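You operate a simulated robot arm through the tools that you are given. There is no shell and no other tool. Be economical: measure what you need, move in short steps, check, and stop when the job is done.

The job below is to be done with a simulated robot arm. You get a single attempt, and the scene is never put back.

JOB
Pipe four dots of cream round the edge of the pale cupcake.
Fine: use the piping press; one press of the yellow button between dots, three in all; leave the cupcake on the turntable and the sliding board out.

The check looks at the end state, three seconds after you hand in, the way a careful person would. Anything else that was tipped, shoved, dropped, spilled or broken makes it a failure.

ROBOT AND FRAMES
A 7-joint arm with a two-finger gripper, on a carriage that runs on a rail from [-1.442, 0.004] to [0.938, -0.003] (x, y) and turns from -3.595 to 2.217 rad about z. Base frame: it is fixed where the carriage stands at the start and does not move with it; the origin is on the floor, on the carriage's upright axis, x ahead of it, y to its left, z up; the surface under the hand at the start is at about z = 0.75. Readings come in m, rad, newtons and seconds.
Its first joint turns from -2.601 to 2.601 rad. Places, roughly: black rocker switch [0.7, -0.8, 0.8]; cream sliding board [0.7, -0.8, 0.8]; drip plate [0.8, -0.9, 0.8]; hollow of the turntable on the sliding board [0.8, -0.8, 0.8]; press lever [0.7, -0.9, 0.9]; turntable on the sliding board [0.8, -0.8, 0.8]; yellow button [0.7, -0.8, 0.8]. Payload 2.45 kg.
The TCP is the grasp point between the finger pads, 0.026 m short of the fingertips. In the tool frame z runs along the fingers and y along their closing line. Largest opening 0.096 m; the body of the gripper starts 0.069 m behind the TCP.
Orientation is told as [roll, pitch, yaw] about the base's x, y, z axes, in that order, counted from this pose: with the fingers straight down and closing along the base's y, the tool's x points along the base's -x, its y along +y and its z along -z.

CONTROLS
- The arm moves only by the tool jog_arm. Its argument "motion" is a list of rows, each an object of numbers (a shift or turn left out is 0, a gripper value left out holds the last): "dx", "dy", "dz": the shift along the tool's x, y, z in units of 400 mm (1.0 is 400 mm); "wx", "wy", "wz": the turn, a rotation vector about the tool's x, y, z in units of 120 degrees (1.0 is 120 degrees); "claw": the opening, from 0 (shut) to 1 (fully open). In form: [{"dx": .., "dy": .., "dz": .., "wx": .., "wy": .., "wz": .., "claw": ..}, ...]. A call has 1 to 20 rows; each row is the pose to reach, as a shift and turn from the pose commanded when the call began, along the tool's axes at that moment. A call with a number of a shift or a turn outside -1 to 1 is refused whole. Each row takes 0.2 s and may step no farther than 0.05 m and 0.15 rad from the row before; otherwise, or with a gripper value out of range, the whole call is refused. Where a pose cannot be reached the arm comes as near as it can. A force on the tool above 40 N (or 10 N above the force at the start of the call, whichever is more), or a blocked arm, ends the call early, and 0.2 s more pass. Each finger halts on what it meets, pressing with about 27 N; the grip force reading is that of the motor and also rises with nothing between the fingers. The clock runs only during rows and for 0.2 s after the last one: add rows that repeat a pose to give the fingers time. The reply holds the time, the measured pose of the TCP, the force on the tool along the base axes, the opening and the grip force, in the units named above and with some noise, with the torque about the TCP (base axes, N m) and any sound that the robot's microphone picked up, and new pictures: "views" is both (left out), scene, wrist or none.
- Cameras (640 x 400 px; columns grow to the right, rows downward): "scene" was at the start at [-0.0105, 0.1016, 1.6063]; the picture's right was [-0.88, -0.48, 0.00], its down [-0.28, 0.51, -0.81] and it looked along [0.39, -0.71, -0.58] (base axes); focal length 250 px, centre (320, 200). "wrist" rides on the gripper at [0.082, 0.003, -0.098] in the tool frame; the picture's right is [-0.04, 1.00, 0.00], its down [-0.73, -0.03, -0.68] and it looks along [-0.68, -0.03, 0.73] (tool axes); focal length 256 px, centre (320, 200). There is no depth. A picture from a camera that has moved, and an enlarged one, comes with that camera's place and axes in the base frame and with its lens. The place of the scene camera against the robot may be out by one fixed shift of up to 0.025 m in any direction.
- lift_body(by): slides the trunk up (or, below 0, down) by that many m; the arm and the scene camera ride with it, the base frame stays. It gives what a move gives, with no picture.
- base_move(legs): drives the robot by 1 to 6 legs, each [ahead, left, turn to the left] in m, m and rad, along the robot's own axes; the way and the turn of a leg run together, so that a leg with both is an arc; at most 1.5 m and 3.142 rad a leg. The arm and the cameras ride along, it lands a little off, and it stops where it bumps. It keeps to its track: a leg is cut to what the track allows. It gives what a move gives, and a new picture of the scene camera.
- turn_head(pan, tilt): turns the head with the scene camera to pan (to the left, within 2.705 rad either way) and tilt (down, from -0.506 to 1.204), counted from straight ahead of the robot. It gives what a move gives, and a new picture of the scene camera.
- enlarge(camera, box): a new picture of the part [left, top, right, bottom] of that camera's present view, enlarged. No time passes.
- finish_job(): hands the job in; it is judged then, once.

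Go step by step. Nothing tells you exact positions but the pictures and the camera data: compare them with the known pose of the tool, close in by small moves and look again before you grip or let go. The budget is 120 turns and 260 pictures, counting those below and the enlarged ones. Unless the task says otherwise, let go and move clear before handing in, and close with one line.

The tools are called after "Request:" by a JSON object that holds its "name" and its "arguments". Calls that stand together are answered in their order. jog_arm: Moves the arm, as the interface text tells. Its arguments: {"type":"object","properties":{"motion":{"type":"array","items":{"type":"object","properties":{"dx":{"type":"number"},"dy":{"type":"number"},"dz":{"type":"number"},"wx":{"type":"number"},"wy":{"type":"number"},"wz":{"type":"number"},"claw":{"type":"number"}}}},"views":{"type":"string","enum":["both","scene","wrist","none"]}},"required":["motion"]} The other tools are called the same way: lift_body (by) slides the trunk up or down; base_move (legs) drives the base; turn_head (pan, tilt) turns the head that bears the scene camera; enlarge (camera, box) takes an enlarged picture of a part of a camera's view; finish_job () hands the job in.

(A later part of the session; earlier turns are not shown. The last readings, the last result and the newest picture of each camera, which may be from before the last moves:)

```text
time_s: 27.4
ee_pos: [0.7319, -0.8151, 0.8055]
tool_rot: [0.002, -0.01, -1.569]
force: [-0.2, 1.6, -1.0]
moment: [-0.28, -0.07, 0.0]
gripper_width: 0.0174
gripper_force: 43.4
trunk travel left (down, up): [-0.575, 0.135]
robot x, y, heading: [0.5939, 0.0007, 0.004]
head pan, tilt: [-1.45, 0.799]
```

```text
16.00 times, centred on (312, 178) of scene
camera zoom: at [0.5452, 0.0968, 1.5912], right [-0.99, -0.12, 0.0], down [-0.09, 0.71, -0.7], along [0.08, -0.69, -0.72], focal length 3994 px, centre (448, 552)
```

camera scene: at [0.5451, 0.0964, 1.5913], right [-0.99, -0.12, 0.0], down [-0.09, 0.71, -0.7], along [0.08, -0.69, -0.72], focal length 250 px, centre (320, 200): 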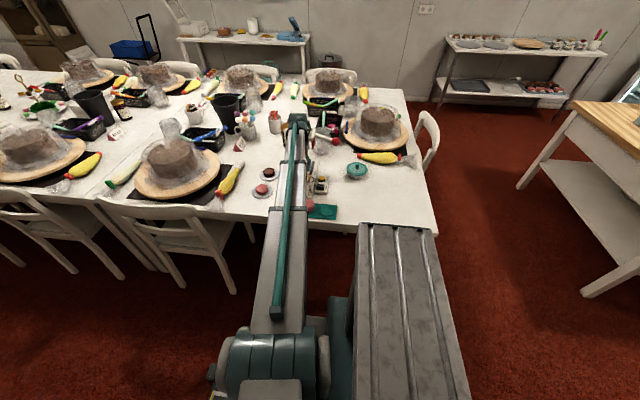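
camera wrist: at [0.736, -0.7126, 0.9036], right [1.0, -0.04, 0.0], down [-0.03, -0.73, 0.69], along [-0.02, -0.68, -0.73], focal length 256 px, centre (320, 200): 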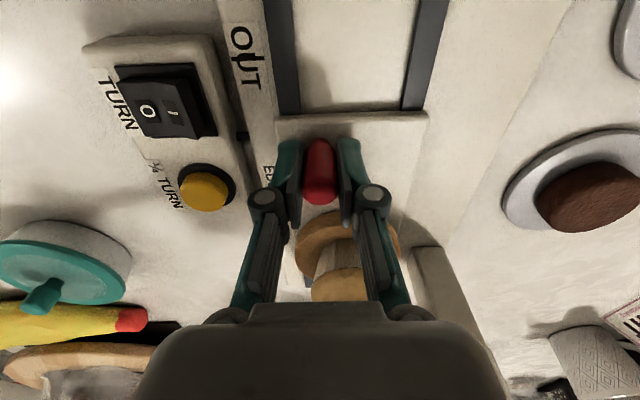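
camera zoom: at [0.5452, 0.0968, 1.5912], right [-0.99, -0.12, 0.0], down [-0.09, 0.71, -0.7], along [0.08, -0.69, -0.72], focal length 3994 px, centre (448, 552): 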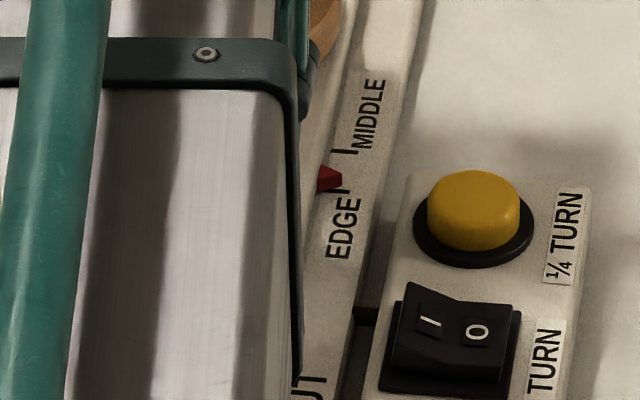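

The pointer now looks about right at EDGE. I'll let go of the knob, rise, and check from the wrist camera.

Request:
{"name": "jog_arm", "arguments": {"motion": [{"claw": 0.3}, {"claw": 0.4}, {"claw": 0.45}, {"dz": -0.08}, {"dz": -0.18}, {"dx": 0.1, "dz": -0.25}, {"dx": 0.2, "dz": -0.25}], "views": "wrist"}}

Request:
{"name": "enlarge", "arguments": {"camera": "wrist", "box": [240, 80, 400, 220]}}

```text
time_s: 29.0
ee_pos: [0.7322, -0.7347, 0.9055]
tool_rot: [0.003, -0.008, -1.569]
force: [0.4, 0.0, 0.7]
moment: [0.0, -0.01, -0.01]
gripper_width: 0.0433
gripper_force: 0.1
trunk travel left (down, up): [-0.575, 0.135]
robot x, y, heading: [0.5887, -0.0017, 0.003]
head pan, tilt: [-1.45, 0.799]
camera wrist: at [0.7356, -0.6513, 1.0023], right [1.0, -0.04, 0.0], down [-0.03, -0.73, 0.69], along [-0.02, -0.68, -0.73], focal length 256 px, centre (320, 200)
```

wrist: 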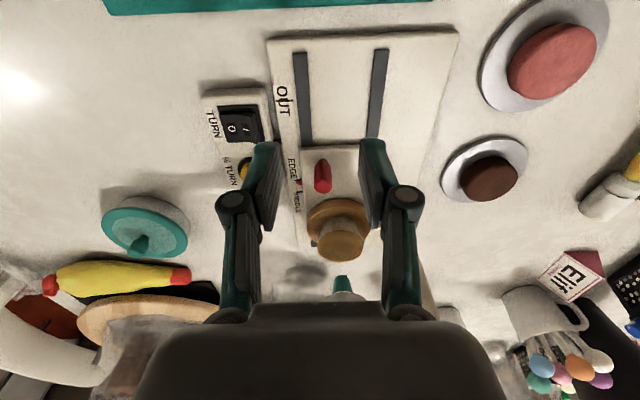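

```text
2.86 times, centred on (320, 150) of wrist
camera zoom: at [0.7356, -0.6513, 1.0023], right [1.0, -0.04, 0.0], down [-0.03, -0.73, 0.69], along [-0.02, -0.68, -0.73], focal length 731 px, centre (320, 343)
```

zoom: 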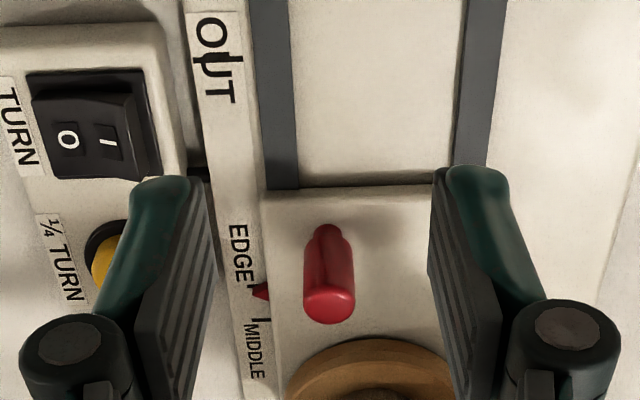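

Request:
{"name": "enlarge", "arguments": {"camera": "wrist", "box": [285, 155, 321, 215]}}

Request:
{"name": "enlarge", "arguments": {"camera": "scene", "box": [285, 125, 325, 190]}}

```text
6.67 times, centred on (303, 185) of wrist
camera zoom: at [0.7356, -0.6513, 1.0023], right [1.0, -0.04, 0.0], down [-0.03, -0.73, 0.69], along [-0.02, -0.68, -0.73], focal length 1707 px, centre (433, 300)
```

zoom: 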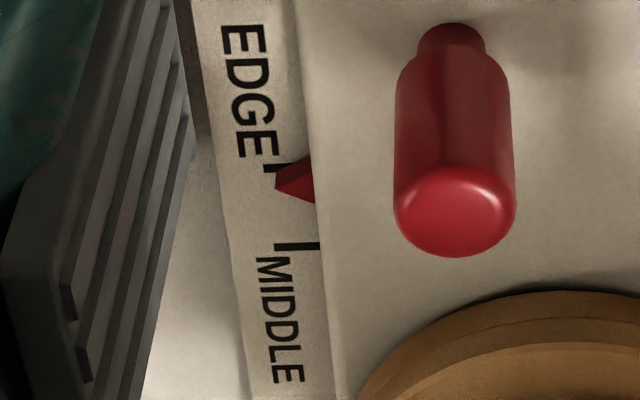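

```text
6.15 times, centred on (305, 158) of scene
camera zoom: at [0.545, 0.0971, 1.5912], right [-0.99, -0.12, 0.0], down [-0.09, 0.71, -0.7], along [0.09, -0.69, -0.72], focal length 1536 px, centre (412, 462)
```

zoom: 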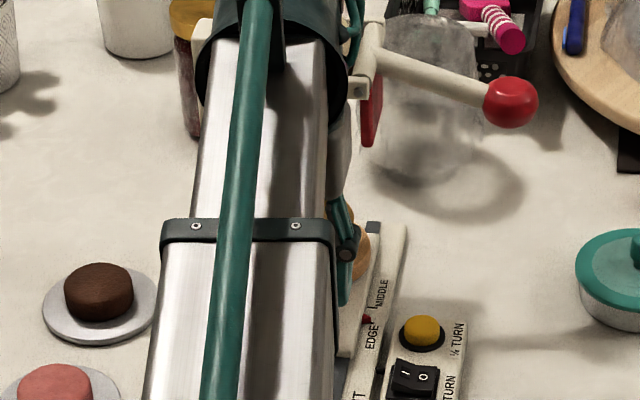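

The board is at EDGE within about a millimetre. The lever ball is near (0.596, -0.925, 0.93), radius about 0.02. I'll close the fingers, rise, and move above the ball.

Request:
{"name": "jog_arm", "arguments": {"motion": [{"dz": -0.12, "claw": 0.2}, {"dz": -0.24, "claw": 0}, {"dz": -0.36}, {"dx": -0.04, "dy": -0.09, "dz": -0.4}, {"dx": -0.1, "dy": -0.18, "dz": -0.4}, {"dx": -0.18, "dy": -0.25, "dz": -0.4}, {"dx": -0.28, "dy": -0.3, "dz": -0.4}, {"dx": -0.38, "dy": -0.335, "dz": -0.4}, {"dx": -0.43, "dy": -0.335, "dz": -0.4}]}}

Request:
{"name": "enlarge", "arguments": {"camera": "scene", "box": [285, 105, 355, 175]}}

```text
time_s: 31.0
ee_pos: [0.5982, -0.9069, 1.0646]
tool_rot: [0.004, -0.007, -1.571]
force: [0.1, 0.3, 0.8]
moment: [-0.01, 0.0, 0.03]
gripper_width: 0.0
gripper_force: 26.7
trunk travel left (down, up): [-0.575, 0.135]
robot x, y, heading: [0.5863, -0.0033, 0.0]
head pan, tilt: [-1.45, 0.799]
camera scene: at [0.545, 0.0964, 1.5912], right [-0.99, -0.12, 0.0], down [-0.09, 0.71, -0.7], along [0.09, -0.69, -0.72], focal length 250 px, centre (320, 200)
camera wrist: at [0.6013, -0.8246, 1.1627], right [1.0, -0.04, 0.0], down [-0.03, -0.73, 0.68], along [-0.02, -0.68, -0.73], focal length 256 px, centre (320, 200)
```

scene: 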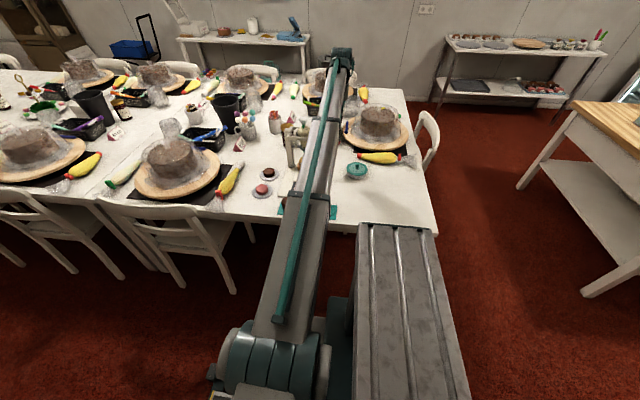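
wrist: 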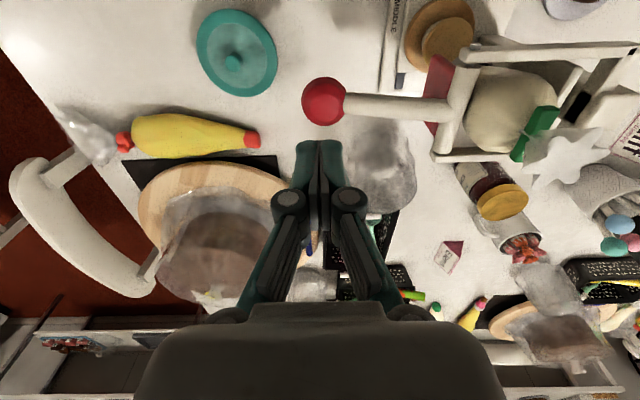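

```text
5.71 times, centred on (320, 140) of scene
camera zoom: at [0.545, 0.0964, 1.5912], right [-0.99, -0.12, 0.0], down [-0.09, 0.71, -0.7], along [0.09, -0.69, -0.72], focal length 1426 px, centre (320, 543)
```

zoom: 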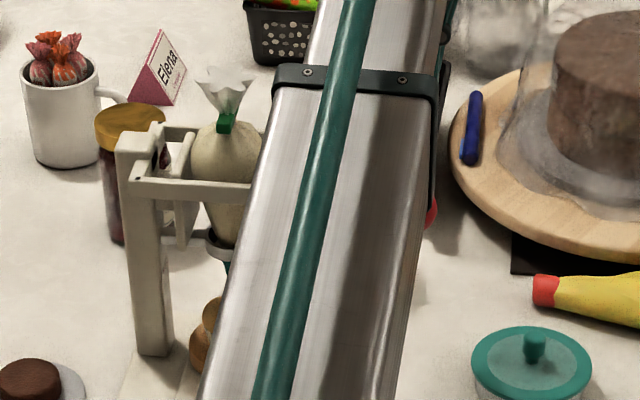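

Seen from here the ball is at about (0.600, -0.919). I'll come down to just above it.

Request:
{"name": "jog_arm", "arguments": {"motion": [{"dx": -0.015, "dy": 0.004, "dz": 0.07}, {"dx": -0.03, "dy": 0.006, "dz": 0.14}, {"dx": -0.03, "dy": 0.006, "dz": 0.205}], "views": "wrist"}}

```text
time_s: 31.8
ee_pos: [0.6, -0.9178, 0.9835]
tool_rot: [0.004, -0.008, -1.568]
force: [-0.8, -0.8, -0.4]
moment: [0.01, 0.01, 0.04]
gripper_width: 0.0
gripper_force: 26.9
trunk travel left (down, up): [-0.575, 0.135]
robot x, y, heading: [0.5885, -0.0052, 0.001]
head pan, tilt: [-1.45, 0.799]
camera wrist: at [0.6033, -0.8366, 1.0816], right [1.0, -0.04, 0.0], down [-0.03, -0.73, 0.68], along [-0.02, -0.68, -0.73], focal length 256 px, centre (320, 200)
```

wrist: 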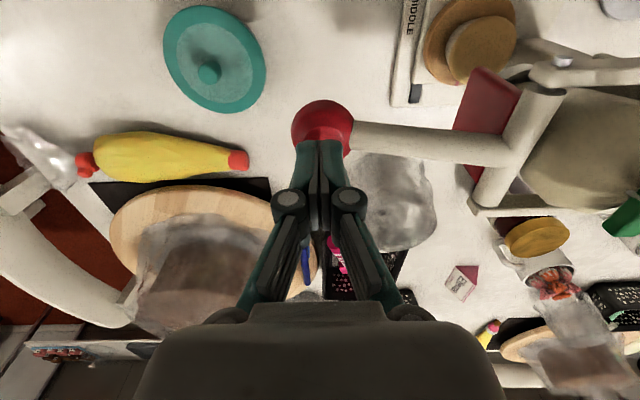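

The tip is right over the ball. I'll press down along the lever's arc in stages.

Request:
{"name": "jog_arm", "arguments": {"motion": [{"dz": 0.015}, {"dz": 0.03}, {"dy": 0.008, "dz": 0.055}, {"dy": 0.0175, "dz": 0.08}], "views": "wrist"}}

```text
time_s: 32.8
ee_pos: [0.6063, -0.9185, 0.9526]
tool_rot: [0.002, -0.008, -1.568]
force: [-1.5, 0.1, 1.9]
moment: [0.02, 0.01, -0.04]
gripper_width: 0.0
gripper_force: 26.8
trunk travel left (down, up): [-0.575, 0.135]
robot x, y, heading: [0.5865, -0.0014, -0.003]
head pan, tilt: [-1.45, 0.799]
camera wrist: at [0.6101, -0.8365, 1.0501], right [1.0, -0.04, 0.0], down [-0.03, -0.73, 0.69], along [-0.02, -0.68, -0.73], focal length 256 px, centre (320, 200)
```

wrist: 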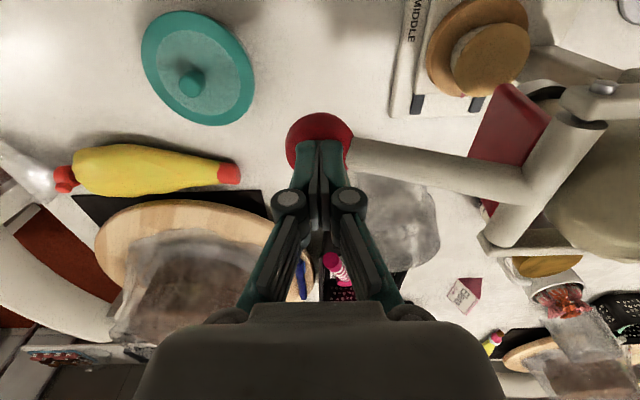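

The lever gives lightly and the red plate swings toward the bag. I'll continue pressing.

Request:
{"name": "jog_arm", "arguments": {"motion": [{"dy": 0.012, "dz": 0.02}, {"dy": 0.027, "dz": 0.043}, {"dy": 0.045, "dz": 0.065}], "views": "wrist"}}

Request:
{"name": "enlarge", "arguments": {"camera": "wrist", "box": [400, 0, 640, 260]}}

```text
time_s: 33.6
ee_pos: [0.6229, -0.9186, 0.929]
tool_rot: [0.004, -0.011, -1.571]
force: [-9.2, -2.4, 20.4]
moment: [-0.15, 0.14, -0.06]
gripper_width: 0.0
gripper_force: 26.6
trunk travel left (down, up): [-0.575, 0.135]
robot x, y, heading: [0.586, 0.0008, 0.005]
head pan, tilt: [-1.45, 0.799]
camera wrist: at [0.6265, -0.8357, 1.0267], right [1.0, -0.04, 0.0], down [-0.03, -0.73, 0.69], along [-0.03, -0.69, -0.73], focal length 256 px, centre (320, 200)
```

wrist: 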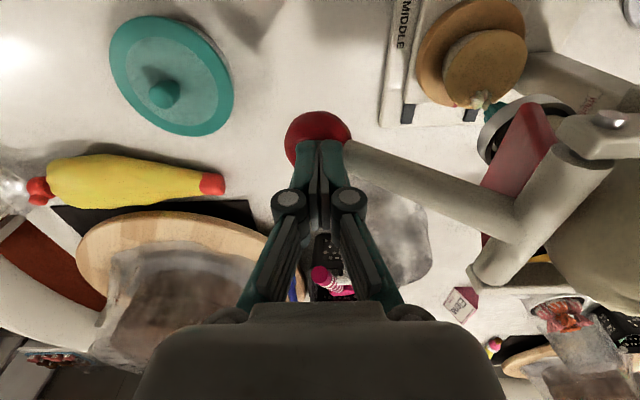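

```text
1.54 times, centred on (520, 130) of wrist
camera zoom: at [0.6265, -0.8357, 1.0267], right [1.0, -0.04, 0.0], down [-0.03, -0.73, 0.69], along [-0.03, -0.69, -0.73], focal length 394 px, centre (12, 308)
```

zoom: 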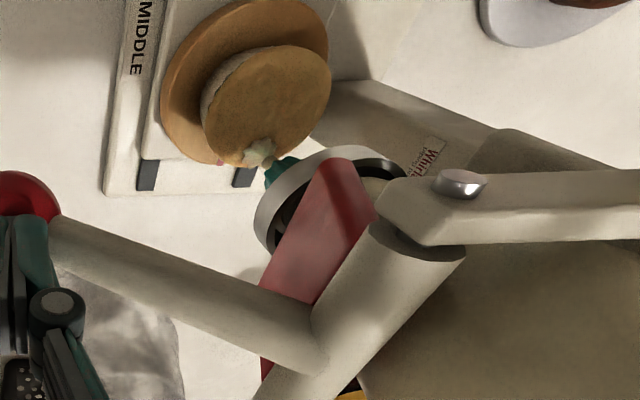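

Cream has come out at the nozzle onto the cupcake's edge. I'll take a closer look before letting the lever return.

Request:
{"name": "enlarge", "arguments": {"camera": "wrist", "box": [440, 60, 530, 140]}}

```text
5.00 times, centred on (485, 100) of wrist
camera zoom: at [0.6265, -0.8357, 1.0267], right [1.0, -0.04, 0.0], down [-0.03, -0.73, 0.69], along [-0.03, -0.69, -0.73], focal length 1280 px, centre (-505, 700)
```

zoom: 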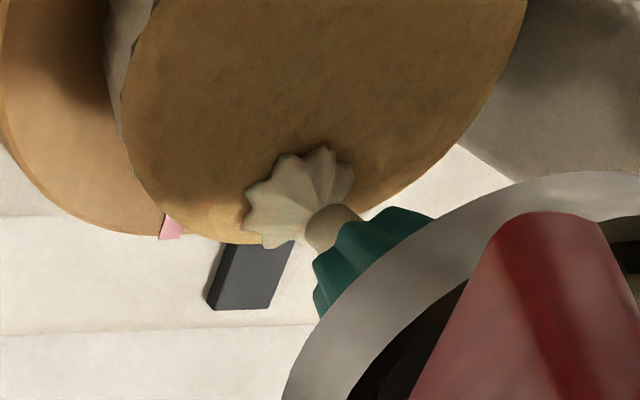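

A neat star dot sits on the far edge. I'll retrace the arc to let the lever return, then check it.

Request:
{"name": "jog_arm", "arguments": {"motion": [{"dy": -0.018, "dz": -0.022}, {"dy": -0.033, "dz": -0.045}, {"dy": -0.045, "dz": -0.065}, {"dy": -0.055, "dz": -0.1}, {"dy": -0.0625, "dz": -0.145}, {"dy": -0.0625, "dz": -0.2}], "views": "wrist"}}

Request:
{"name": "enlarge", "arguments": {"camera": "wrist", "box": [380, 0, 580, 140]}}

```text
time_s: 35.0
ee_pos: [0.6, -0.9178, 1.0077]
tool_rot: [0.003, -0.006, -1.567]
force: [-0.4, -0.6, -0.1]
moment: [0.03, 0.01, 0.01]
gripper_width: 0.0
gripper_force: 28.4
trunk travel left (down, up): [-0.575, 0.135]
robot x, y, heading: [0.5872, -0.0034, 0.0]
head pan, tilt: [-1.45, 0.799]
camera wrist: at [0.6036, -0.836, 1.1047], right [1.0, -0.04, 0.0], down [-0.03, -0.73, 0.68], along [-0.02, -0.68, -0.73], focal length 256 px, centre (320, 200)
```

wrist: 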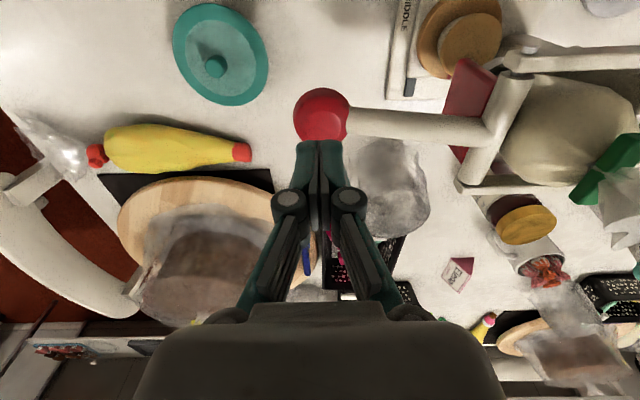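

```text
2.86 times, centred on (480, 70) of wrist
camera zoom: at [0.6036, -0.836, 1.1047], right [1.0, -0.04, 0.0], down [-0.03, -0.73, 0.68], along [-0.02, -0.68, -0.73], focal length 731 px, centre (-137, 571)
```

zoom: 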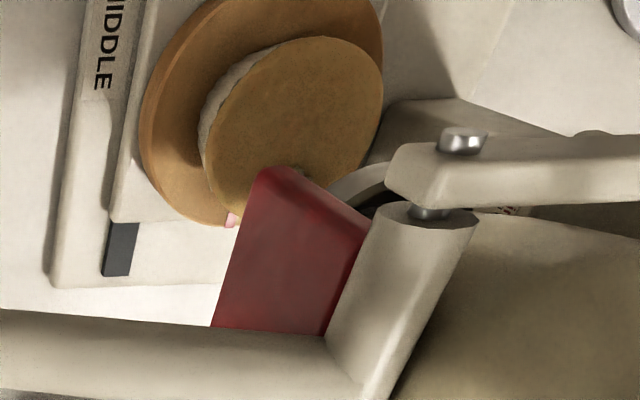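

The lever has returned. Now I'll move above the yellow button at about (0.659, -0.816).

Request:
{"name": "jog_arm", "arguments": {"motion": [{"dx": 0.08}, {"dx": 0.17, "dy": 0.05}, {"dx": 0.25, "dy": 0.1}, {"dx": 0.255, "dy": 0.1475}, {"dx": 0.255, "dy": 0.1475, "dz": 0.1}, {"dx": 0.255, "dy": 0.1475, "dz": 0.2}, {"dx": 0.255, "dy": 0.1475, "dz": 0.3}], "views": "wrist"}}

Request:
{"name": "enlarge", "arguments": {"camera": "wrist", "box": [240, 40, 460, 200]}}

```text
time_s: 36.6
ee_pos: [0.6581, -0.8179, 0.8861]
tool_rot: [0.003, -0.009, -1.569]
force: [0.2, 0.5, -0.5]
moment: [0.02, 0.02, -0.02]
gripper_width: 0.0
gripper_force: 28.7
trunk travel left (down, up): [-0.575, 0.135]
robot x, y, heading: [0.5884, -0.0008, 0.001]
head pan, tilt: [-1.45, 0.799]
camera wrist: at [0.6622, -0.736, 0.9831], right [1.0, -0.04, 0.0], down [-0.03, -0.73, 0.69], along [-0.02, -0.68, -0.73], focal length 256 px, centre (320, 200)
```

wrist: 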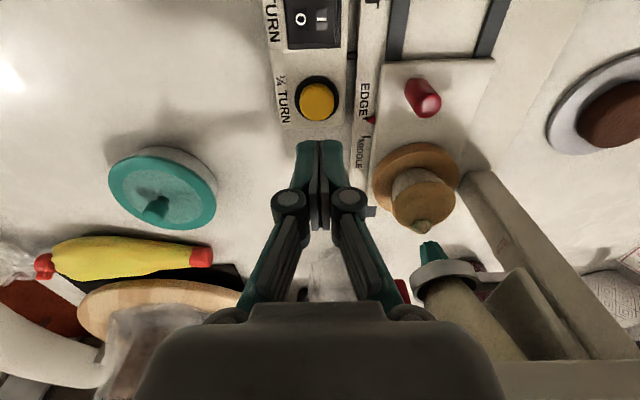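

```text
2.50 times, centred on (350, 120) of wrist
camera zoom: at [0.6622, -0.736, 0.9831], right [1.0, -0.04, 0.0], down [-0.03, -0.73, 0.69], along [-0.02, -0.68, -0.73], focal length 640 px, centre (245, 400)
```

zoom: 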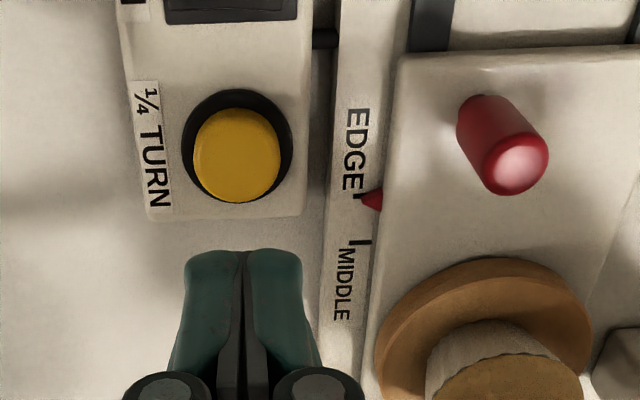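

The button is directly below the fingertips, with its top near z = 0.785. I'll lower close to it, then press in small steps.

Request:
{"name": "jog_arm", "arguments": {"motion": [{"dy": -0.004, "dz": 0.08}, {"dy": -0.004, "dz": 0.15}, {"dy": -0.004, "dz": 0.17}, {"dy": -0.004, "dz": 0.18}], "views": "wrist"}}

```text
time_s: 37.6
ee_pos: [0.6563, -0.8168, 0.8136]
tool_rot: [0.003, -0.009, -1.569]
force: [0.2, -0.8, 0.4]
moment: [0.01, -0.01, 0.0]
gripper_width: 0.0
gripper_force: 28.2
trunk travel left (down, up): [-0.575, 0.135]
robot x, y, heading: [0.5858, -0.0009, -0.0]
head pan, tilt: [-1.45, 0.799]
camera wrist: at [0.6612, -0.7355, 0.9111], right [1.0, -0.04, 0.0], down [-0.03, -0.73, 0.68], along [-0.02, -0.68, -0.73], focal length 256 px, centre (320, 200)
```

wrist: 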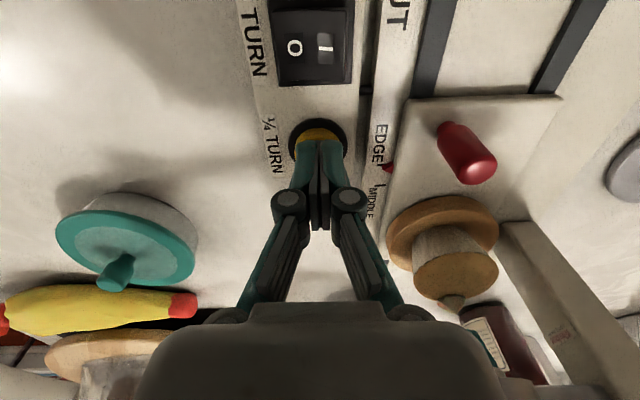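

Request:
{"name": "jog_arm", "arguments": {"motion": [{"dz": 0.005}, {"dz": 0.01}, {"dz": 0.015}], "views": "wrist"}}

```text
time_s: 38.4
ee_pos: [0.6585, -0.8182, 0.8087]
tool_rot: [0.004, -0.009, -1.57]
force: [-0.4, -1.0, 1.5]
moment: [-0.01, 0.01, 0.03]
gripper_width: 0.0
gripper_force: 27.8
trunk travel left (down, up): [-0.575, 0.135]
robot x, y, heading: [0.5895, -0.0022, 0.004]
head pan, tilt: [-1.45, 0.799]
camera wrist: at [0.6613, -0.7357, 0.9056], right [1.0, -0.04, 0.0], down [-0.03, -0.73, 0.69], along [-0.02, -0.69, -0.73], focal length 256 px, centre (320, 200)
```

wrist: 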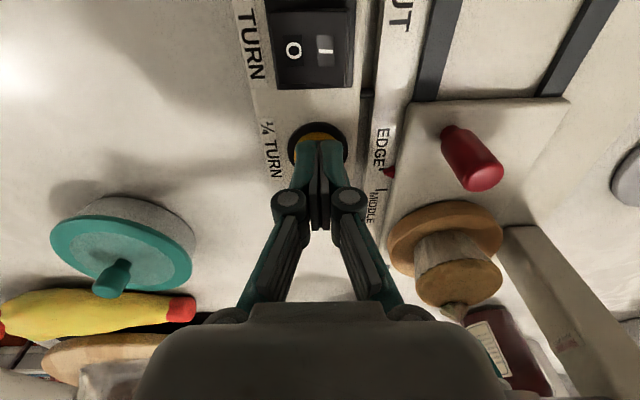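

Request:
{"name": "jog_arm", "arguments": {"motion": [{"dz": 0.005}, {"dz": 0.01}], "views": "wrist"}}

```text
time_s: 39.0
ee_pos: [0.6576, -0.8176, 0.8042]
tool_rot: [0.004, -0.008, -1.57]
force: [-1.2, -0.2, 2.0]
moment: [0.0, 0.0, 0.0]
gripper_width: 0.0
gripper_force: 28.5
trunk travel left (down, up): [-0.575, 0.135]
robot x, y, heading: [0.5866, 0.0012, 0.004]
head pan, tilt: [-1.45, 0.799]
heard: click
camera wrist: at [0.6614, -0.7356, 0.9017], right [1.0, -0.04, 0.0], down [-0.03, -0.73, 0.69], along [-0.02, -0.69, -0.73], focal length 256 px, centre (320, 200)
```

wrist: 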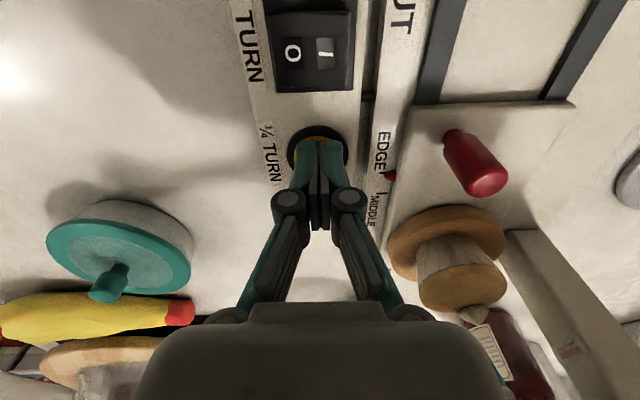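

Click heard. I'll raise off the button and watch the turntable.

Request:
{"name": "jog_arm", "arguments": {"motion": [{"dz": -0.02}, {"dz": -0.1}, {"dz": -0.2}, {"dz": -0.2}, {"dz": -0.2}], "views": "wrist"}}

Request:
{"name": "enlarge", "arguments": {"camera": "wrist", "box": [350, 100, 490, 260]}}

```text
time_s: 40.2
ee_pos: [0.6577, -0.816, 0.8838]
tool_rot: [0.003, -0.01, -1.57]
force: [0.1, 0.0, 0.3]
moment: [-0.01, -0.01, -0.03]
gripper_width: 0.0004
gripper_force: 28.4
trunk travel left (down, up): [-0.575, 0.135]
robot x, y, heading: [0.5826, -0.0012, 0.003]
head pan, tilt: [-1.45, 0.799]
camera wrist: at [0.6607, -0.7345, 0.9813], right [1.0, -0.04, 0.0], down [-0.03, -0.73, 0.68], along [-0.02, -0.68, -0.73], focal length 256 px, centre (320, 200)
```

wrist: 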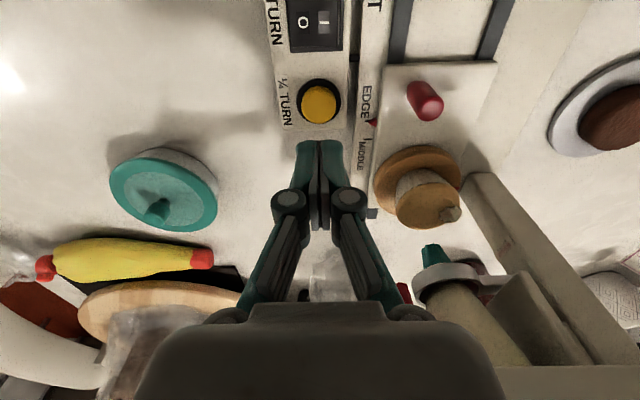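

```text
2.50 times, centred on (420, 180) of wrist
camera zoom: at [0.6607, -0.7345, 0.9813], right [1.0, -0.04, 0.0], down [-0.03, -0.73, 0.68], along [-0.02, -0.68, -0.73], focal length 640 px, centre (70, 250)
```

zoom: 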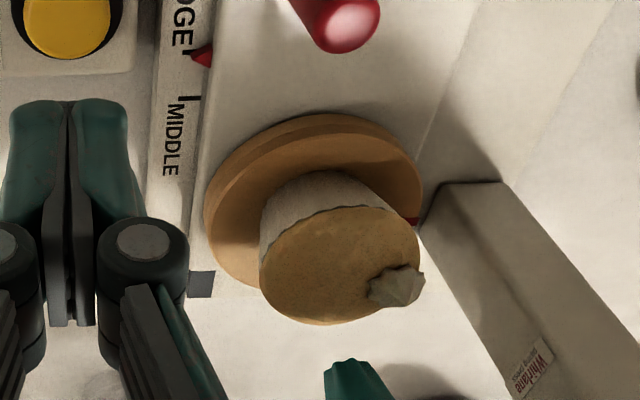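

The table is turning, with the dot moving toward +x. I'll wait until it stops.

Request:
{"name": "jog_arm", "arguments": {"motion": [{"dz": 0.0}, {"dz": 0.0}, {"dz": 0.0}, {"dz": 0.0}, {"dz": 0.0}, {"dz": 0.0}, {"dz": 0.0}, {"dz": 0.0}], "views": "none"}}

Request:
{"name": "enlarge", "arguments": {"camera": "wrist", "box": [350, 100, 490, 260]}}

```text
time_s: 42.0
ee_pos: [0.658, -0.8167, 0.8838]
tool_rot: [0.002, -0.011, -1.569]
force: [-0.2, -0.1, 0.9]
moment: [0.02, 0.0, -0.02]
gripper_width: 0.0
gripper_force: 28.5
trunk travel left (down, up): [-0.575, 0.135]
robot x, y, heading: [0.5883, 0.0, 0.007]
head pan, tilt: [-1.45, 0.799]
```

```text
2.50 times, centred on (420, 180) of wrist
camera zoom: at [0.6607, -0.7344, 0.9812], right [1.0, -0.04, 0.0], down [-0.03, -0.73, 0.69], along [-0.02, -0.68, -0.73], focal length 640 px, centre (70, 250)
```

zoom: 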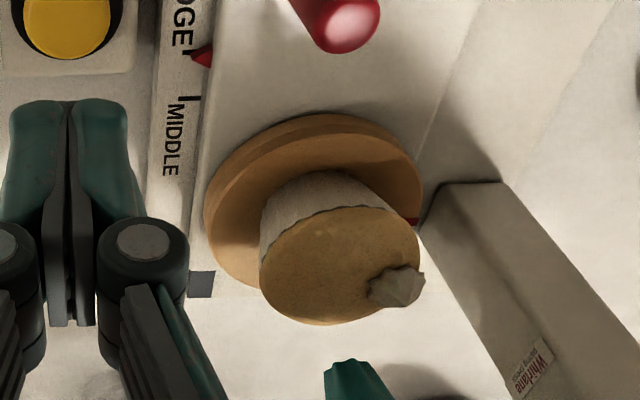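

The quarter turn is complete (dot and red mark now at +x). I'll repeat the lever press for dot two.

Request:
{"name": "jog_arm", "arguments": {"motion": [{"dz": -0.11}, {"dz": -0.22}, {"dz": -0.31}, {"dx": -0.08, "dy": -0.06, "dz": -0.31}, {"dx": -0.17, "dy": -0.11, "dz": -0.31}, {"dx": -0.253, "dy": -0.145, "dz": -0.31}, {"dx": -0.253, "dy": -0.145, "dz": -0.25}, {"dx": -0.253, "dy": -0.145, "dz": -0.235}, {"dx": -0.253, "dy": -0.145, "dz": -0.22}, {"dx": -0.253, "dy": -0.137, "dz": -0.195}, {"dx": -0.253, "dy": -0.1275, "dz": -0.17}, {"dx": -0.253, "dy": -0.1155, "dz": -0.15}, {"dx": -0.253, "dy": -0.1, "dz": -0.127}, {"dx": -0.253, "dy": -0.0825, "dz": -0.105}], "views": "wrist"}}

Request:
{"name": "enlarge", "arguments": {"camera": "wrist", "box": [400, 0, 540, 140]}}

```text
time_s: 45.0
ee_pos: [0.6227, -0.9178, 0.9305]
tool_rot: [0.003, -0.012, -1.571]
force: [-11.1, -1.7, 20.0]
moment: [-0.13, 0.15, -0.06]
gripper_width: 0.0
gripper_force: 28.2
trunk travel left (down, up): [-0.575, 0.135]
robot x, y, heading: [0.589, 0.0013, 0.0]
head pan, tilt: [-1.45, 0.799]
camera wrist: at [0.6261, -0.8352, 1.0267], right [1.0, -0.04, 0.0], down [-0.03, -0.73, 0.69], along [-0.03, -0.69, -0.73], focal length 256 px, centre (320, 200)
```

wrist: 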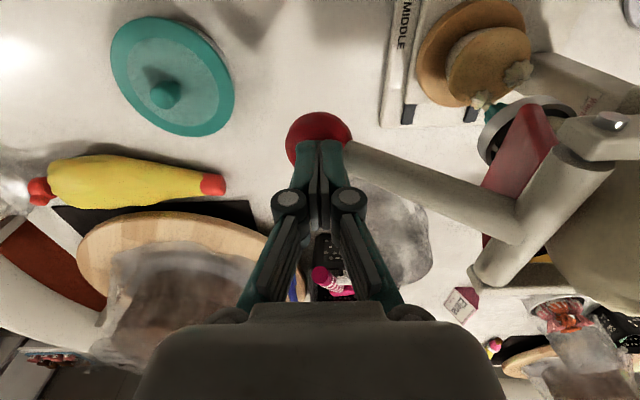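

```text
2.86 times, centred on (470, 70) of wrist
camera zoom: at [0.6261, -0.8352, 1.0267], right [1.0, -0.04, 0.0], down [-0.03, -0.73, 0.69], along [-0.03, -0.69, -0.73], focal length 731 px, centre (-109, 571)
```

zoom: 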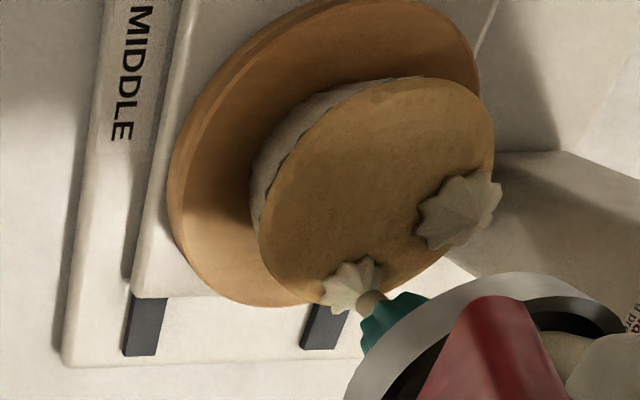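

Dot two is down. I'll return the lever, then press the yellow button once with the same motion as before.

Request:
{"name": "jog_arm", "arguments": {"motion": [{"dy": -0.018, "dz": -0.022}, {"dy": -0.033, "dz": -0.045}, {"dy": -0.045, "dz": -0.065}, {"dy": -0.055, "dz": -0.1}, {"dy": -0.0625, "dz": -0.145}, {"dy": -0.0625, "dz": -0.205}, {"dx": 0.085, "dy": -0.02, "dz": -0.205}, {"dx": 0.17, "dy": 0.03, "dz": -0.205}, {"dx": 0.253, "dy": 0.0785, "dz": -0.205}, {"dx": 0.253, "dy": 0.0785, "dz": -0.1}, {"dx": 0.253, "dy": 0.0785, "dz": 0.0}, {"dx": 0.253, "dy": 0.0785, "dz": 0.1}, {"dx": 0.253, "dy": 0.0785, "dz": 0.2}, {"dx": 0.253, "dy": 0.0785, "dz": 0.27}], "views": "wrist"}}

```text
time_s: 48.0
ee_pos: [0.6578, -0.8182, 0.8178]
tool_rot: [0.004, -0.009, -1.57]
force: [0.6, -0.2, 0.4]
moment: [0.02, -0.01, 0.02]
gripper_width: 0.0001
gripper_force: 28.6
trunk travel left (down, up): [-0.575, 0.135]
robot x, y, heading: [0.5888, 0.0, 0.001]
head pan, tilt: [-1.45, 0.799]
camera wrist: at [0.6609, -0.7357, 0.9149], right [1.0, -0.04, 0.0], down [-0.03, -0.73, 0.69], along [-0.02, -0.68, -0.73], focal length 256 px, centre (320, 200)
```

wrist: 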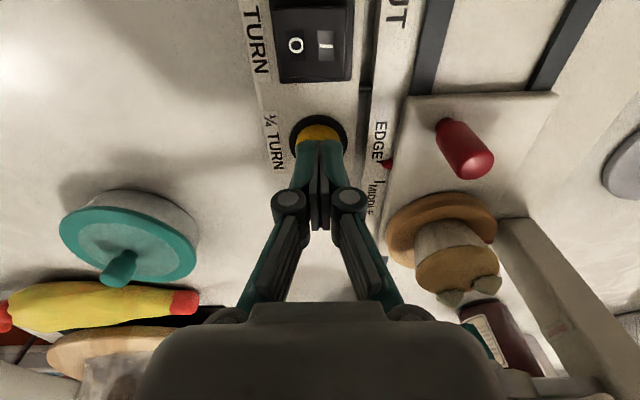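

Request:
{"name": "jog_arm", "arguments": {"motion": [{"dz": 0.015}, {"dz": 0.025}, {"dz": 0.034}, {"dz": 0.015}, {"dz": -0.08}, {"dz": -0.165}, {"dz": -0.165}, {"dz": -0.165}, {"dz": -0.165}, {"dz": -0.165}, {"dz": -0.165}], "views": "wrist"}}

Request:
{"name": "enlarge", "arguments": {"camera": "wrist", "box": [350, 100, 490, 260]}}

```text
time_s: 50.4
ee_pos: [0.6568, -0.817, 0.8837]
tool_rot: [0.004, -0.01, -1.569]
force: [0.1, 0.3, 0.1]
moment: [0.0, -0.03, 0.03]
gripper_width: 0.0
gripper_force: 28.1
trunk travel left (down, up): [-0.575, 0.135]
robot x, y, heading: [0.5887, -0.0009, 0.001]
head pan, tilt: [-1.45, 0.799]
heard: click
camera wrist: at [0.6593, -0.7357, 0.9814], right [1.0, -0.04, 0.0], down [-0.03, -0.73, 0.69], along [-0.02, -0.68, -0.73], focal length 256 px, centre (320, 200)
```

wrist: 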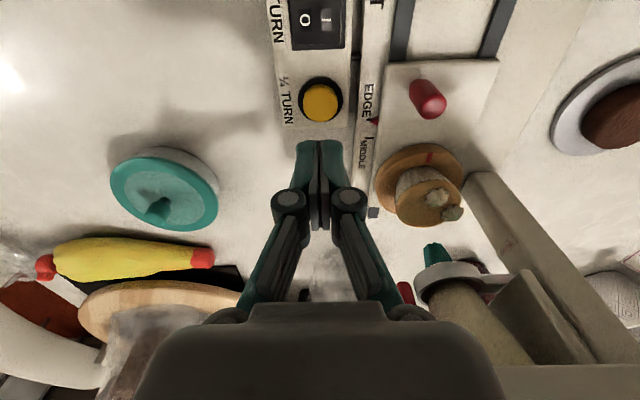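

```text
2.50 times, centred on (420, 180) of wrist
camera zoom: at [0.6593, -0.7357, 0.9814], right [1.0, -0.04, 0.0], down [-0.03, -0.73, 0.69], along [-0.02, -0.68, -0.73], focal length 640 px, centre (70, 250)
```

zoom: 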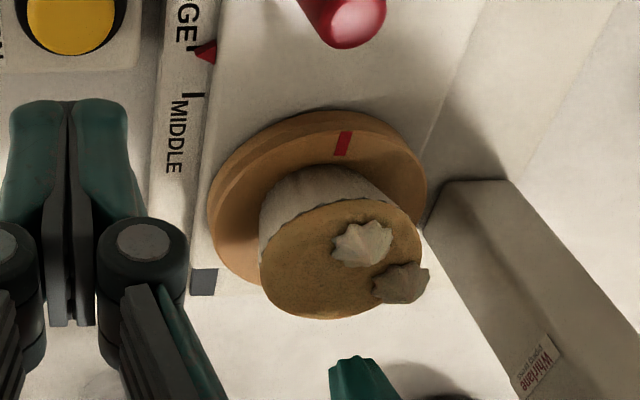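

Request:
{"name": "enlarge", "arguments": {"camera": "wrist", "box": [385, 135, 475, 235]}}

Request:
{"name": "enlarge", "arguments": {"camera": "scene", "box": [285, 125, 345, 190]}}

```text
4.00 times, centred on (430, 185) of wrist
camera zoom: at [0.6593, -0.7357, 0.9814], right [1.0, -0.04, 0.0], down [-0.03, -0.73, 0.69], along [-0.02, -0.68, -0.73], focal length 1024 px, centre (-120, 260)
```

zoom: 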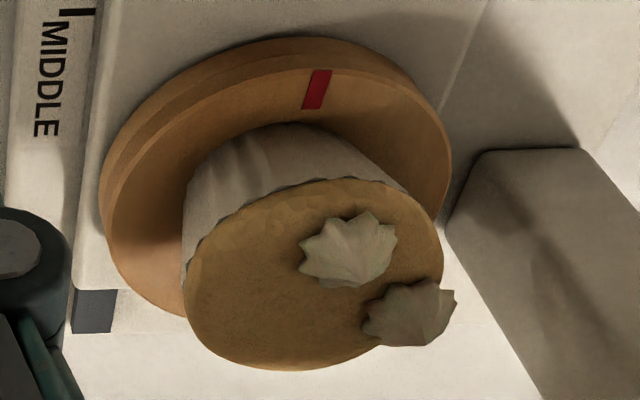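

```text
6.15 times, centred on (315, 158) of scene
camera zoom: at [0.545, 0.0967, 1.5912], right [-0.99, -0.12, 0.0], down [-0.09, 0.71, -0.7], along [0.09, -0.69, -0.72], focal length 1536 px, centre (351, 462)
```

zoom: 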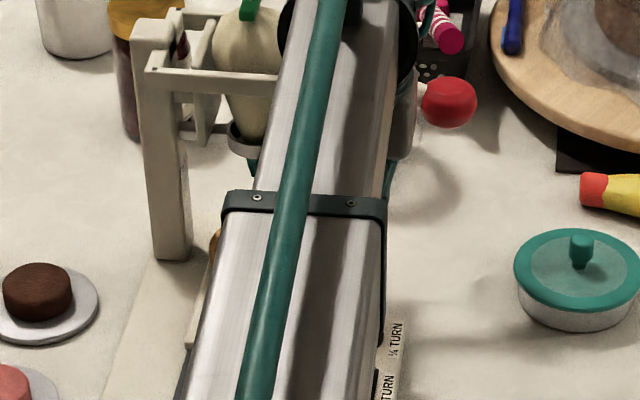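

The dots sit at the right positions, a quarter apart. Now dot three.

Request:
{"name": "jog_arm", "arguments": {"motion": [{"dz": -0.11}, {"dz": -0.22}, {"dz": -0.31}, {"dx": -0.08, "dy": -0.06, "dz": -0.31}, {"dx": -0.17, "dy": -0.11, "dz": -0.31}, {"dx": -0.253, "dy": -0.141, "dz": -0.31}, {"dx": -0.253, "dy": -0.141, "dz": -0.25}, {"dx": -0.253, "dy": -0.141, "dz": -0.235}, {"dx": -0.253, "dy": -0.141, "dz": -0.22}, {"dx": -0.253, "dy": -0.133, "dz": -0.195}, {"dx": -0.253, "dy": -0.1235, "dz": -0.17}, {"dx": -0.253, "dy": -0.1115, "dz": -0.15}, {"dx": -0.253, "dy": -0.096, "dz": -0.127}, {"dx": -0.253, "dy": -0.0785, "dz": -0.105}], "views": "wrist"}}

Request:
{"name": "enlarge", "arguments": {"camera": "wrist", "box": [400, 0, 540, 140]}}

```text
time_s: 53.4
ee_pos: [0.6217, -0.9167, 0.9296]
tool_rot: [0.004, -0.012, -1.57]
force: [-10.2, -2.8, 19.0]
moment: [-0.14, 0.09, -0.06]
gripper_width: 0.0
gripper_force: 28.7
trunk travel left (down, up): [-0.575, 0.135]
robot x, y, heading: [0.5875, -0.005, 0.002]
head pan, tilt: [-1.45, 0.799]
camera wrist: at [0.6256, -0.8349, 1.0267], right [1.0, -0.04, 0.0], down [-0.03, -0.73, 0.69], along [-0.03, -0.69, -0.73], focal length 256 px, centre (320, 200)
```

wrist: 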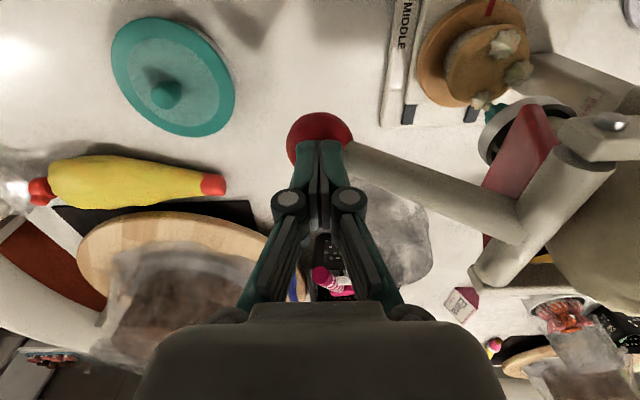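

```text
2.86 times, centred on (470, 70) of wrist
camera zoom: at [0.6256, -0.8349, 1.0267], right [1.0, -0.04, 0.0], down [-0.03, -0.73, 0.69], along [-0.03, -0.69, -0.73], focal length 731 px, centre (-109, 571)
```

zoom: 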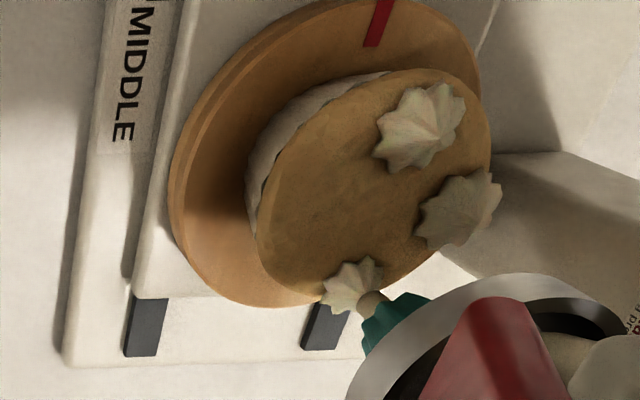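

Dot three is down. I'll return the lever, go over the button, press it once and rise, watching the click.

Request:
{"name": "jog_arm", "arguments": {"motion": [{"dy": -0.018, "dz": -0.022}, {"dy": -0.033, "dz": -0.045}, {"dy": -0.045, "dz": -0.065}, {"dy": -0.055, "dz": -0.1}, {"dy": -0.0625, "dz": -0.145}, {"dy": -0.0625, "dz": -0.205}, {"dx": 0.085, "dy": -0.02, "dz": -0.205}, {"dx": 0.17, "dy": 0.03, "dz": -0.205}, {"dx": 0.253, "dy": 0.0785, "dz": -0.205}, {"dx": 0.253, "dy": 0.0785, "dz": -0.1}, {"dx": 0.253, "dy": 0.0785, "dz": 0.0}, {"dx": 0.253, "dy": 0.0785, "dz": 0.1}, {"dx": 0.253, "dy": 0.0785, "dz": 0.2}, {"dx": 0.253, "dy": 0.0785, "dz": 0.27}], "views": "wrist"}}

Request:
{"name": "jog_arm", "arguments": {"motion": [{"dz": 0.015}, {"dz": 0.025}, {"dz": 0.034}, {"dz": 0.015}, {"dz": -0.08}, {"dz": -0.165}, {"dz": -0.165}, {"dz": -0.165}, {"dz": -0.165}, {"dz": -0.165}, {"dz": -0.165}, {"dz": -0.165}], "views": "wrist"}}

Request:
{"name": "enlarge", "arguments": {"camera": "wrist", "box": [385, 135, 475, 235]}}

```text
time_s: 56.4
ee_pos: [0.6564, -0.8174, 0.817]
tool_rot: [0.004, -0.009, -1.57]
force: [-0.2, 0.5, 0.5]
moment: [0.0, 0.02, 0.01]
gripper_width: 0.0
gripper_force: 28.4
trunk travel left (down, up): [-0.575, 0.135]
robot x, y, heading: [0.5867, -0.0043, 0.002]
head pan, tilt: [-1.45, 0.799]
camera wrist: at [0.6597, -0.7356, 0.9146], right [1.0, -0.04, 0.0], down [-0.03, -0.73, 0.68], along [-0.02, -0.68, -0.73], focal length 256 px, centre (320, 200)
```

wrist: 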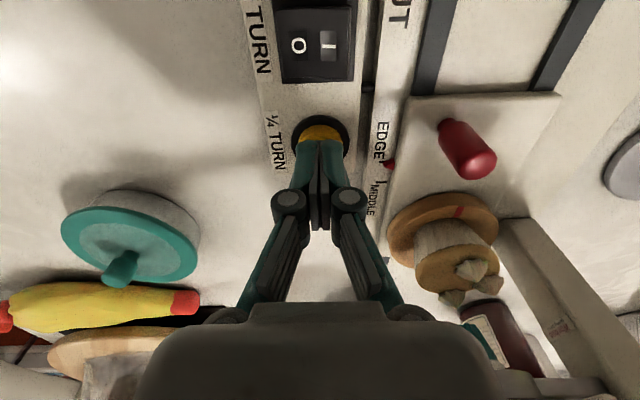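

```text
time_s: 59.0
ee_pos: [0.6573, -0.8178, 0.8834]
tool_rot: [0.004, -0.009, -1.569]
force: [0.2, -0.3, -0.5]
moment: [0.0, -0.02, 0.0]
gripper_width: 0.0
gripper_force: 28.4
trunk travel left (down, up): [-0.575, 0.135]
robot x, y, heading: [0.5869, 0.0018, 0.0]
head pan, tilt: [-1.45, 0.799]
heard: click
camera wrist: at [0.6606, -0.7354, 0.9805], right [1.0, -0.04, 0.0], down [-0.03, -0.73, 0.69], along [-0.02, -0.68, -0.73], focal length 256 px, centre (320, 200)
```

wrist: 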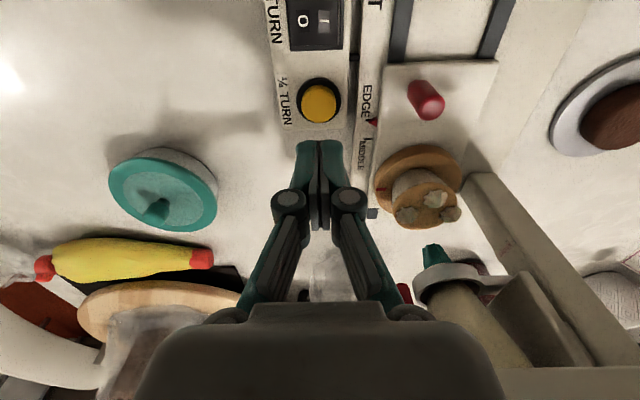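

```text
4.00 times, centred on (430, 185) of wrist
camera zoom: at [0.6606, -0.7354, 0.9805], right [1.0, -0.04, 0.0], down [-0.03, -0.73, 0.69], along [-0.02, -0.68, -0.73], focal length 1024 px, centre (-120, 260)
```

zoom: 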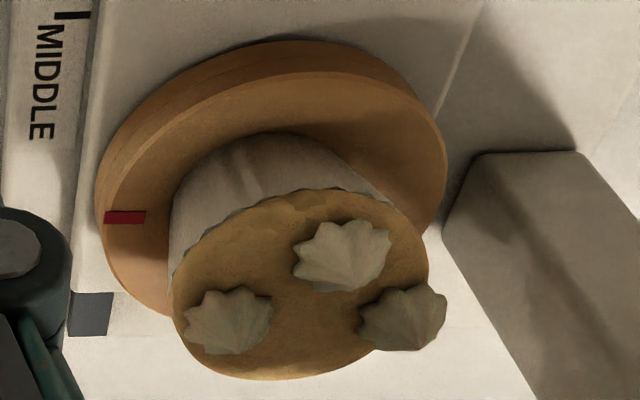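

Three dots a quarter apart, with the gap now under the nozzle. Now the fourth dot.

Request:
{"name": "jog_arm", "arguments": {"motion": [{"dz": -0.11}, {"dz": -0.22}, {"dz": -0.31}, {"dx": -0.08, "dy": -0.06, "dz": -0.31}, {"dx": -0.17, "dy": -0.11, "dz": -0.31}, {"dx": -0.253, "dy": -0.141, "dz": -0.31}, {"dx": -0.253, "dy": -0.141, "dz": -0.25}, {"dx": -0.253, "dy": -0.141, "dz": -0.235}, {"dx": -0.253, "dy": -0.141, "dz": -0.22}, {"dx": -0.253, "dy": -0.133, "dz": -0.195}, {"dx": -0.253, "dy": -0.1235, "dz": -0.17}, {"dx": -0.253, "dy": -0.1115, "dz": -0.15}, {"dx": -0.253, "dy": -0.096, "dz": -0.127}, {"dx": -0.253, "dy": -0.0785, "dz": -0.105}], "views": "wrist"}}

Request:
{"name": "enlarge", "arguments": {"camera": "wrist", "box": [400, 0, 540, 140]}}

```text
time_s: 62.0
ee_pos: [0.6221, -0.9178, 0.9299]
tool_rot: [0.003, -0.014, -1.571]
force: [-10.7, -2.5, 17.5]
moment: [-0.1, 0.11, -0.09]
gripper_width: 0.0
gripper_force: 28.4
trunk travel left (down, up): [-0.575, 0.135]
robot x, y, heading: [0.5884, -0.0023, 0.001]
head pan, tilt: [-1.45, 0.799]
camera wrist: at [0.6255, -0.8351, 1.0267], right [1.0, -0.04, 0.0], down [-0.03, -0.73, 0.69], along [-0.03, -0.69, -0.73], focal length 256 px, centre (320, 200)
```

wrist: 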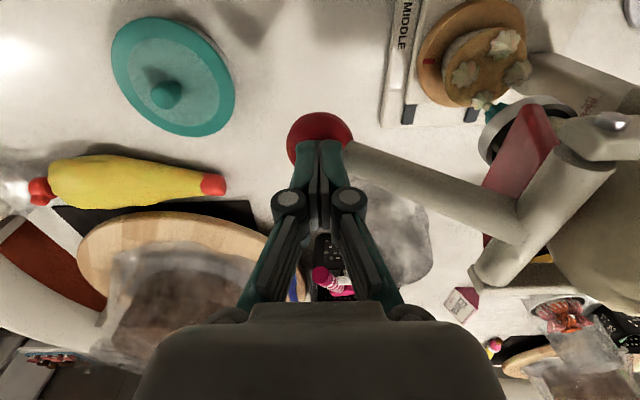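

```text
2.86 times, centred on (470, 70) of wrist
camera zoom: at [0.6255, -0.8351, 1.0267], right [1.0, -0.04, 0.0], down [-0.03, -0.73, 0.69], along [-0.03, -0.69, -0.73], focal length 731 px, centre (-109, 571)
```

zoom: 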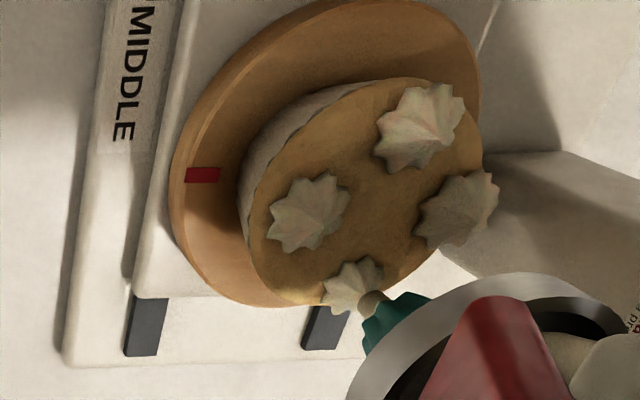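

Four dots are in place. I'll return the lever, open the fingers and move above the board knob at (0.7325, -0.815).

Request:
{"name": "jog_arm", "arguments": {"motion": [{"dy": -0.018, "dz": -0.022}, {"dy": -0.033, "dz": -0.045}, {"dy": -0.045, "dz": -0.065}, {"dy": -0.055, "dz": -0.1}, {"dy": -0.0625, "dz": -0.145}, {"dy": -0.0625, "dz": -0.205}, {"dx": 0.085, "dy": -0.02, "dz": -0.205}, {"dx": 0.17, "dy": 0.03, "dz": -0.205}, {"dx": 0.257, "dy": 0.09, "dz": -0.205}, {"dx": 0.257, "dy": 0.18, "dz": -0.205, "claw": 0.25}, {"dx": 0.257, "dy": 0.2725, "dz": -0.205, "claw": 0.45}, {"dx": 0.257, "dy": 0.2725, "dz": -0.1}, {"dx": 0.257, "dy": 0.2725, "dz": 0.0}, {"dx": 0.257, "dy": 0.2725, "dz": 0.1}], "views": "wrist"}}

Request:
{"name": "enlarge", "arguments": {"camera": "wrist", "box": [240, 60, 400, 260]}}

```text
time_s: 65.0
ee_pos: [0.7334, -0.8148, 0.8861]
tool_rot: [0.004, -0.008, -1.569]
force: [-0.5, 1.4, -0.4]
moment: [0.01, 0.0, -0.01]
gripper_width: 0.0433
gripper_force: 0.0
trunk travel left (down, up): [-0.575, 0.135]
robot x, y, heading: [0.5891, -0.0023, 0.004]
head pan, tilt: [-1.45, 0.799]
camera wrist: at [0.7368, -0.7336, 0.9836], right [1.0, -0.04, 0.0], down [-0.03, -0.73, 0.69], along [-0.02, -0.68, -0.73], focal length 256 px, centre (320, 200)
```

wrist: 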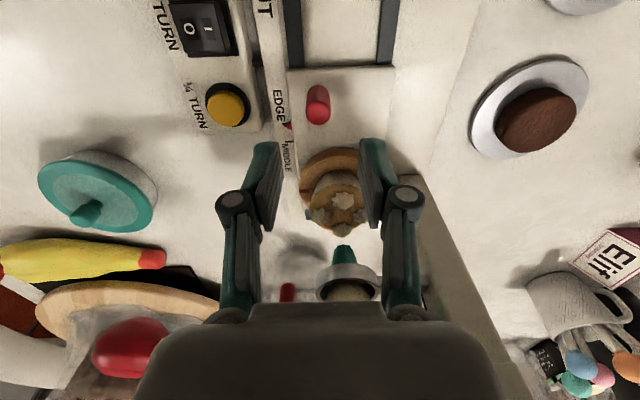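

```text
2.00 times, centred on (320, 160) of wrist
camera zoom: at [0.7368, -0.7336, 0.9836], right [1.0, -0.04, 0.0], down [-0.03, -0.73, 0.69], along [-0.02, -0.68, -0.73], focal length 512 px, centre (320, 280)
```

zoom: 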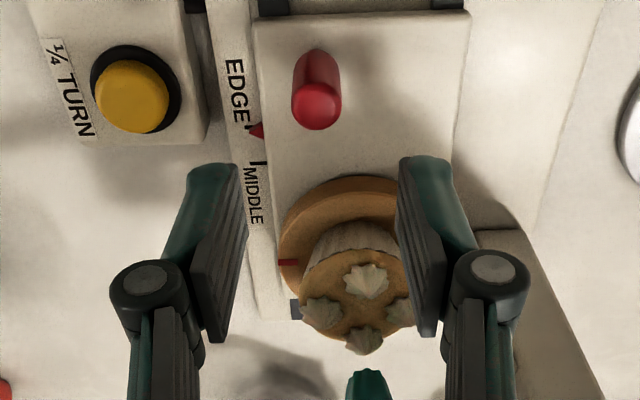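

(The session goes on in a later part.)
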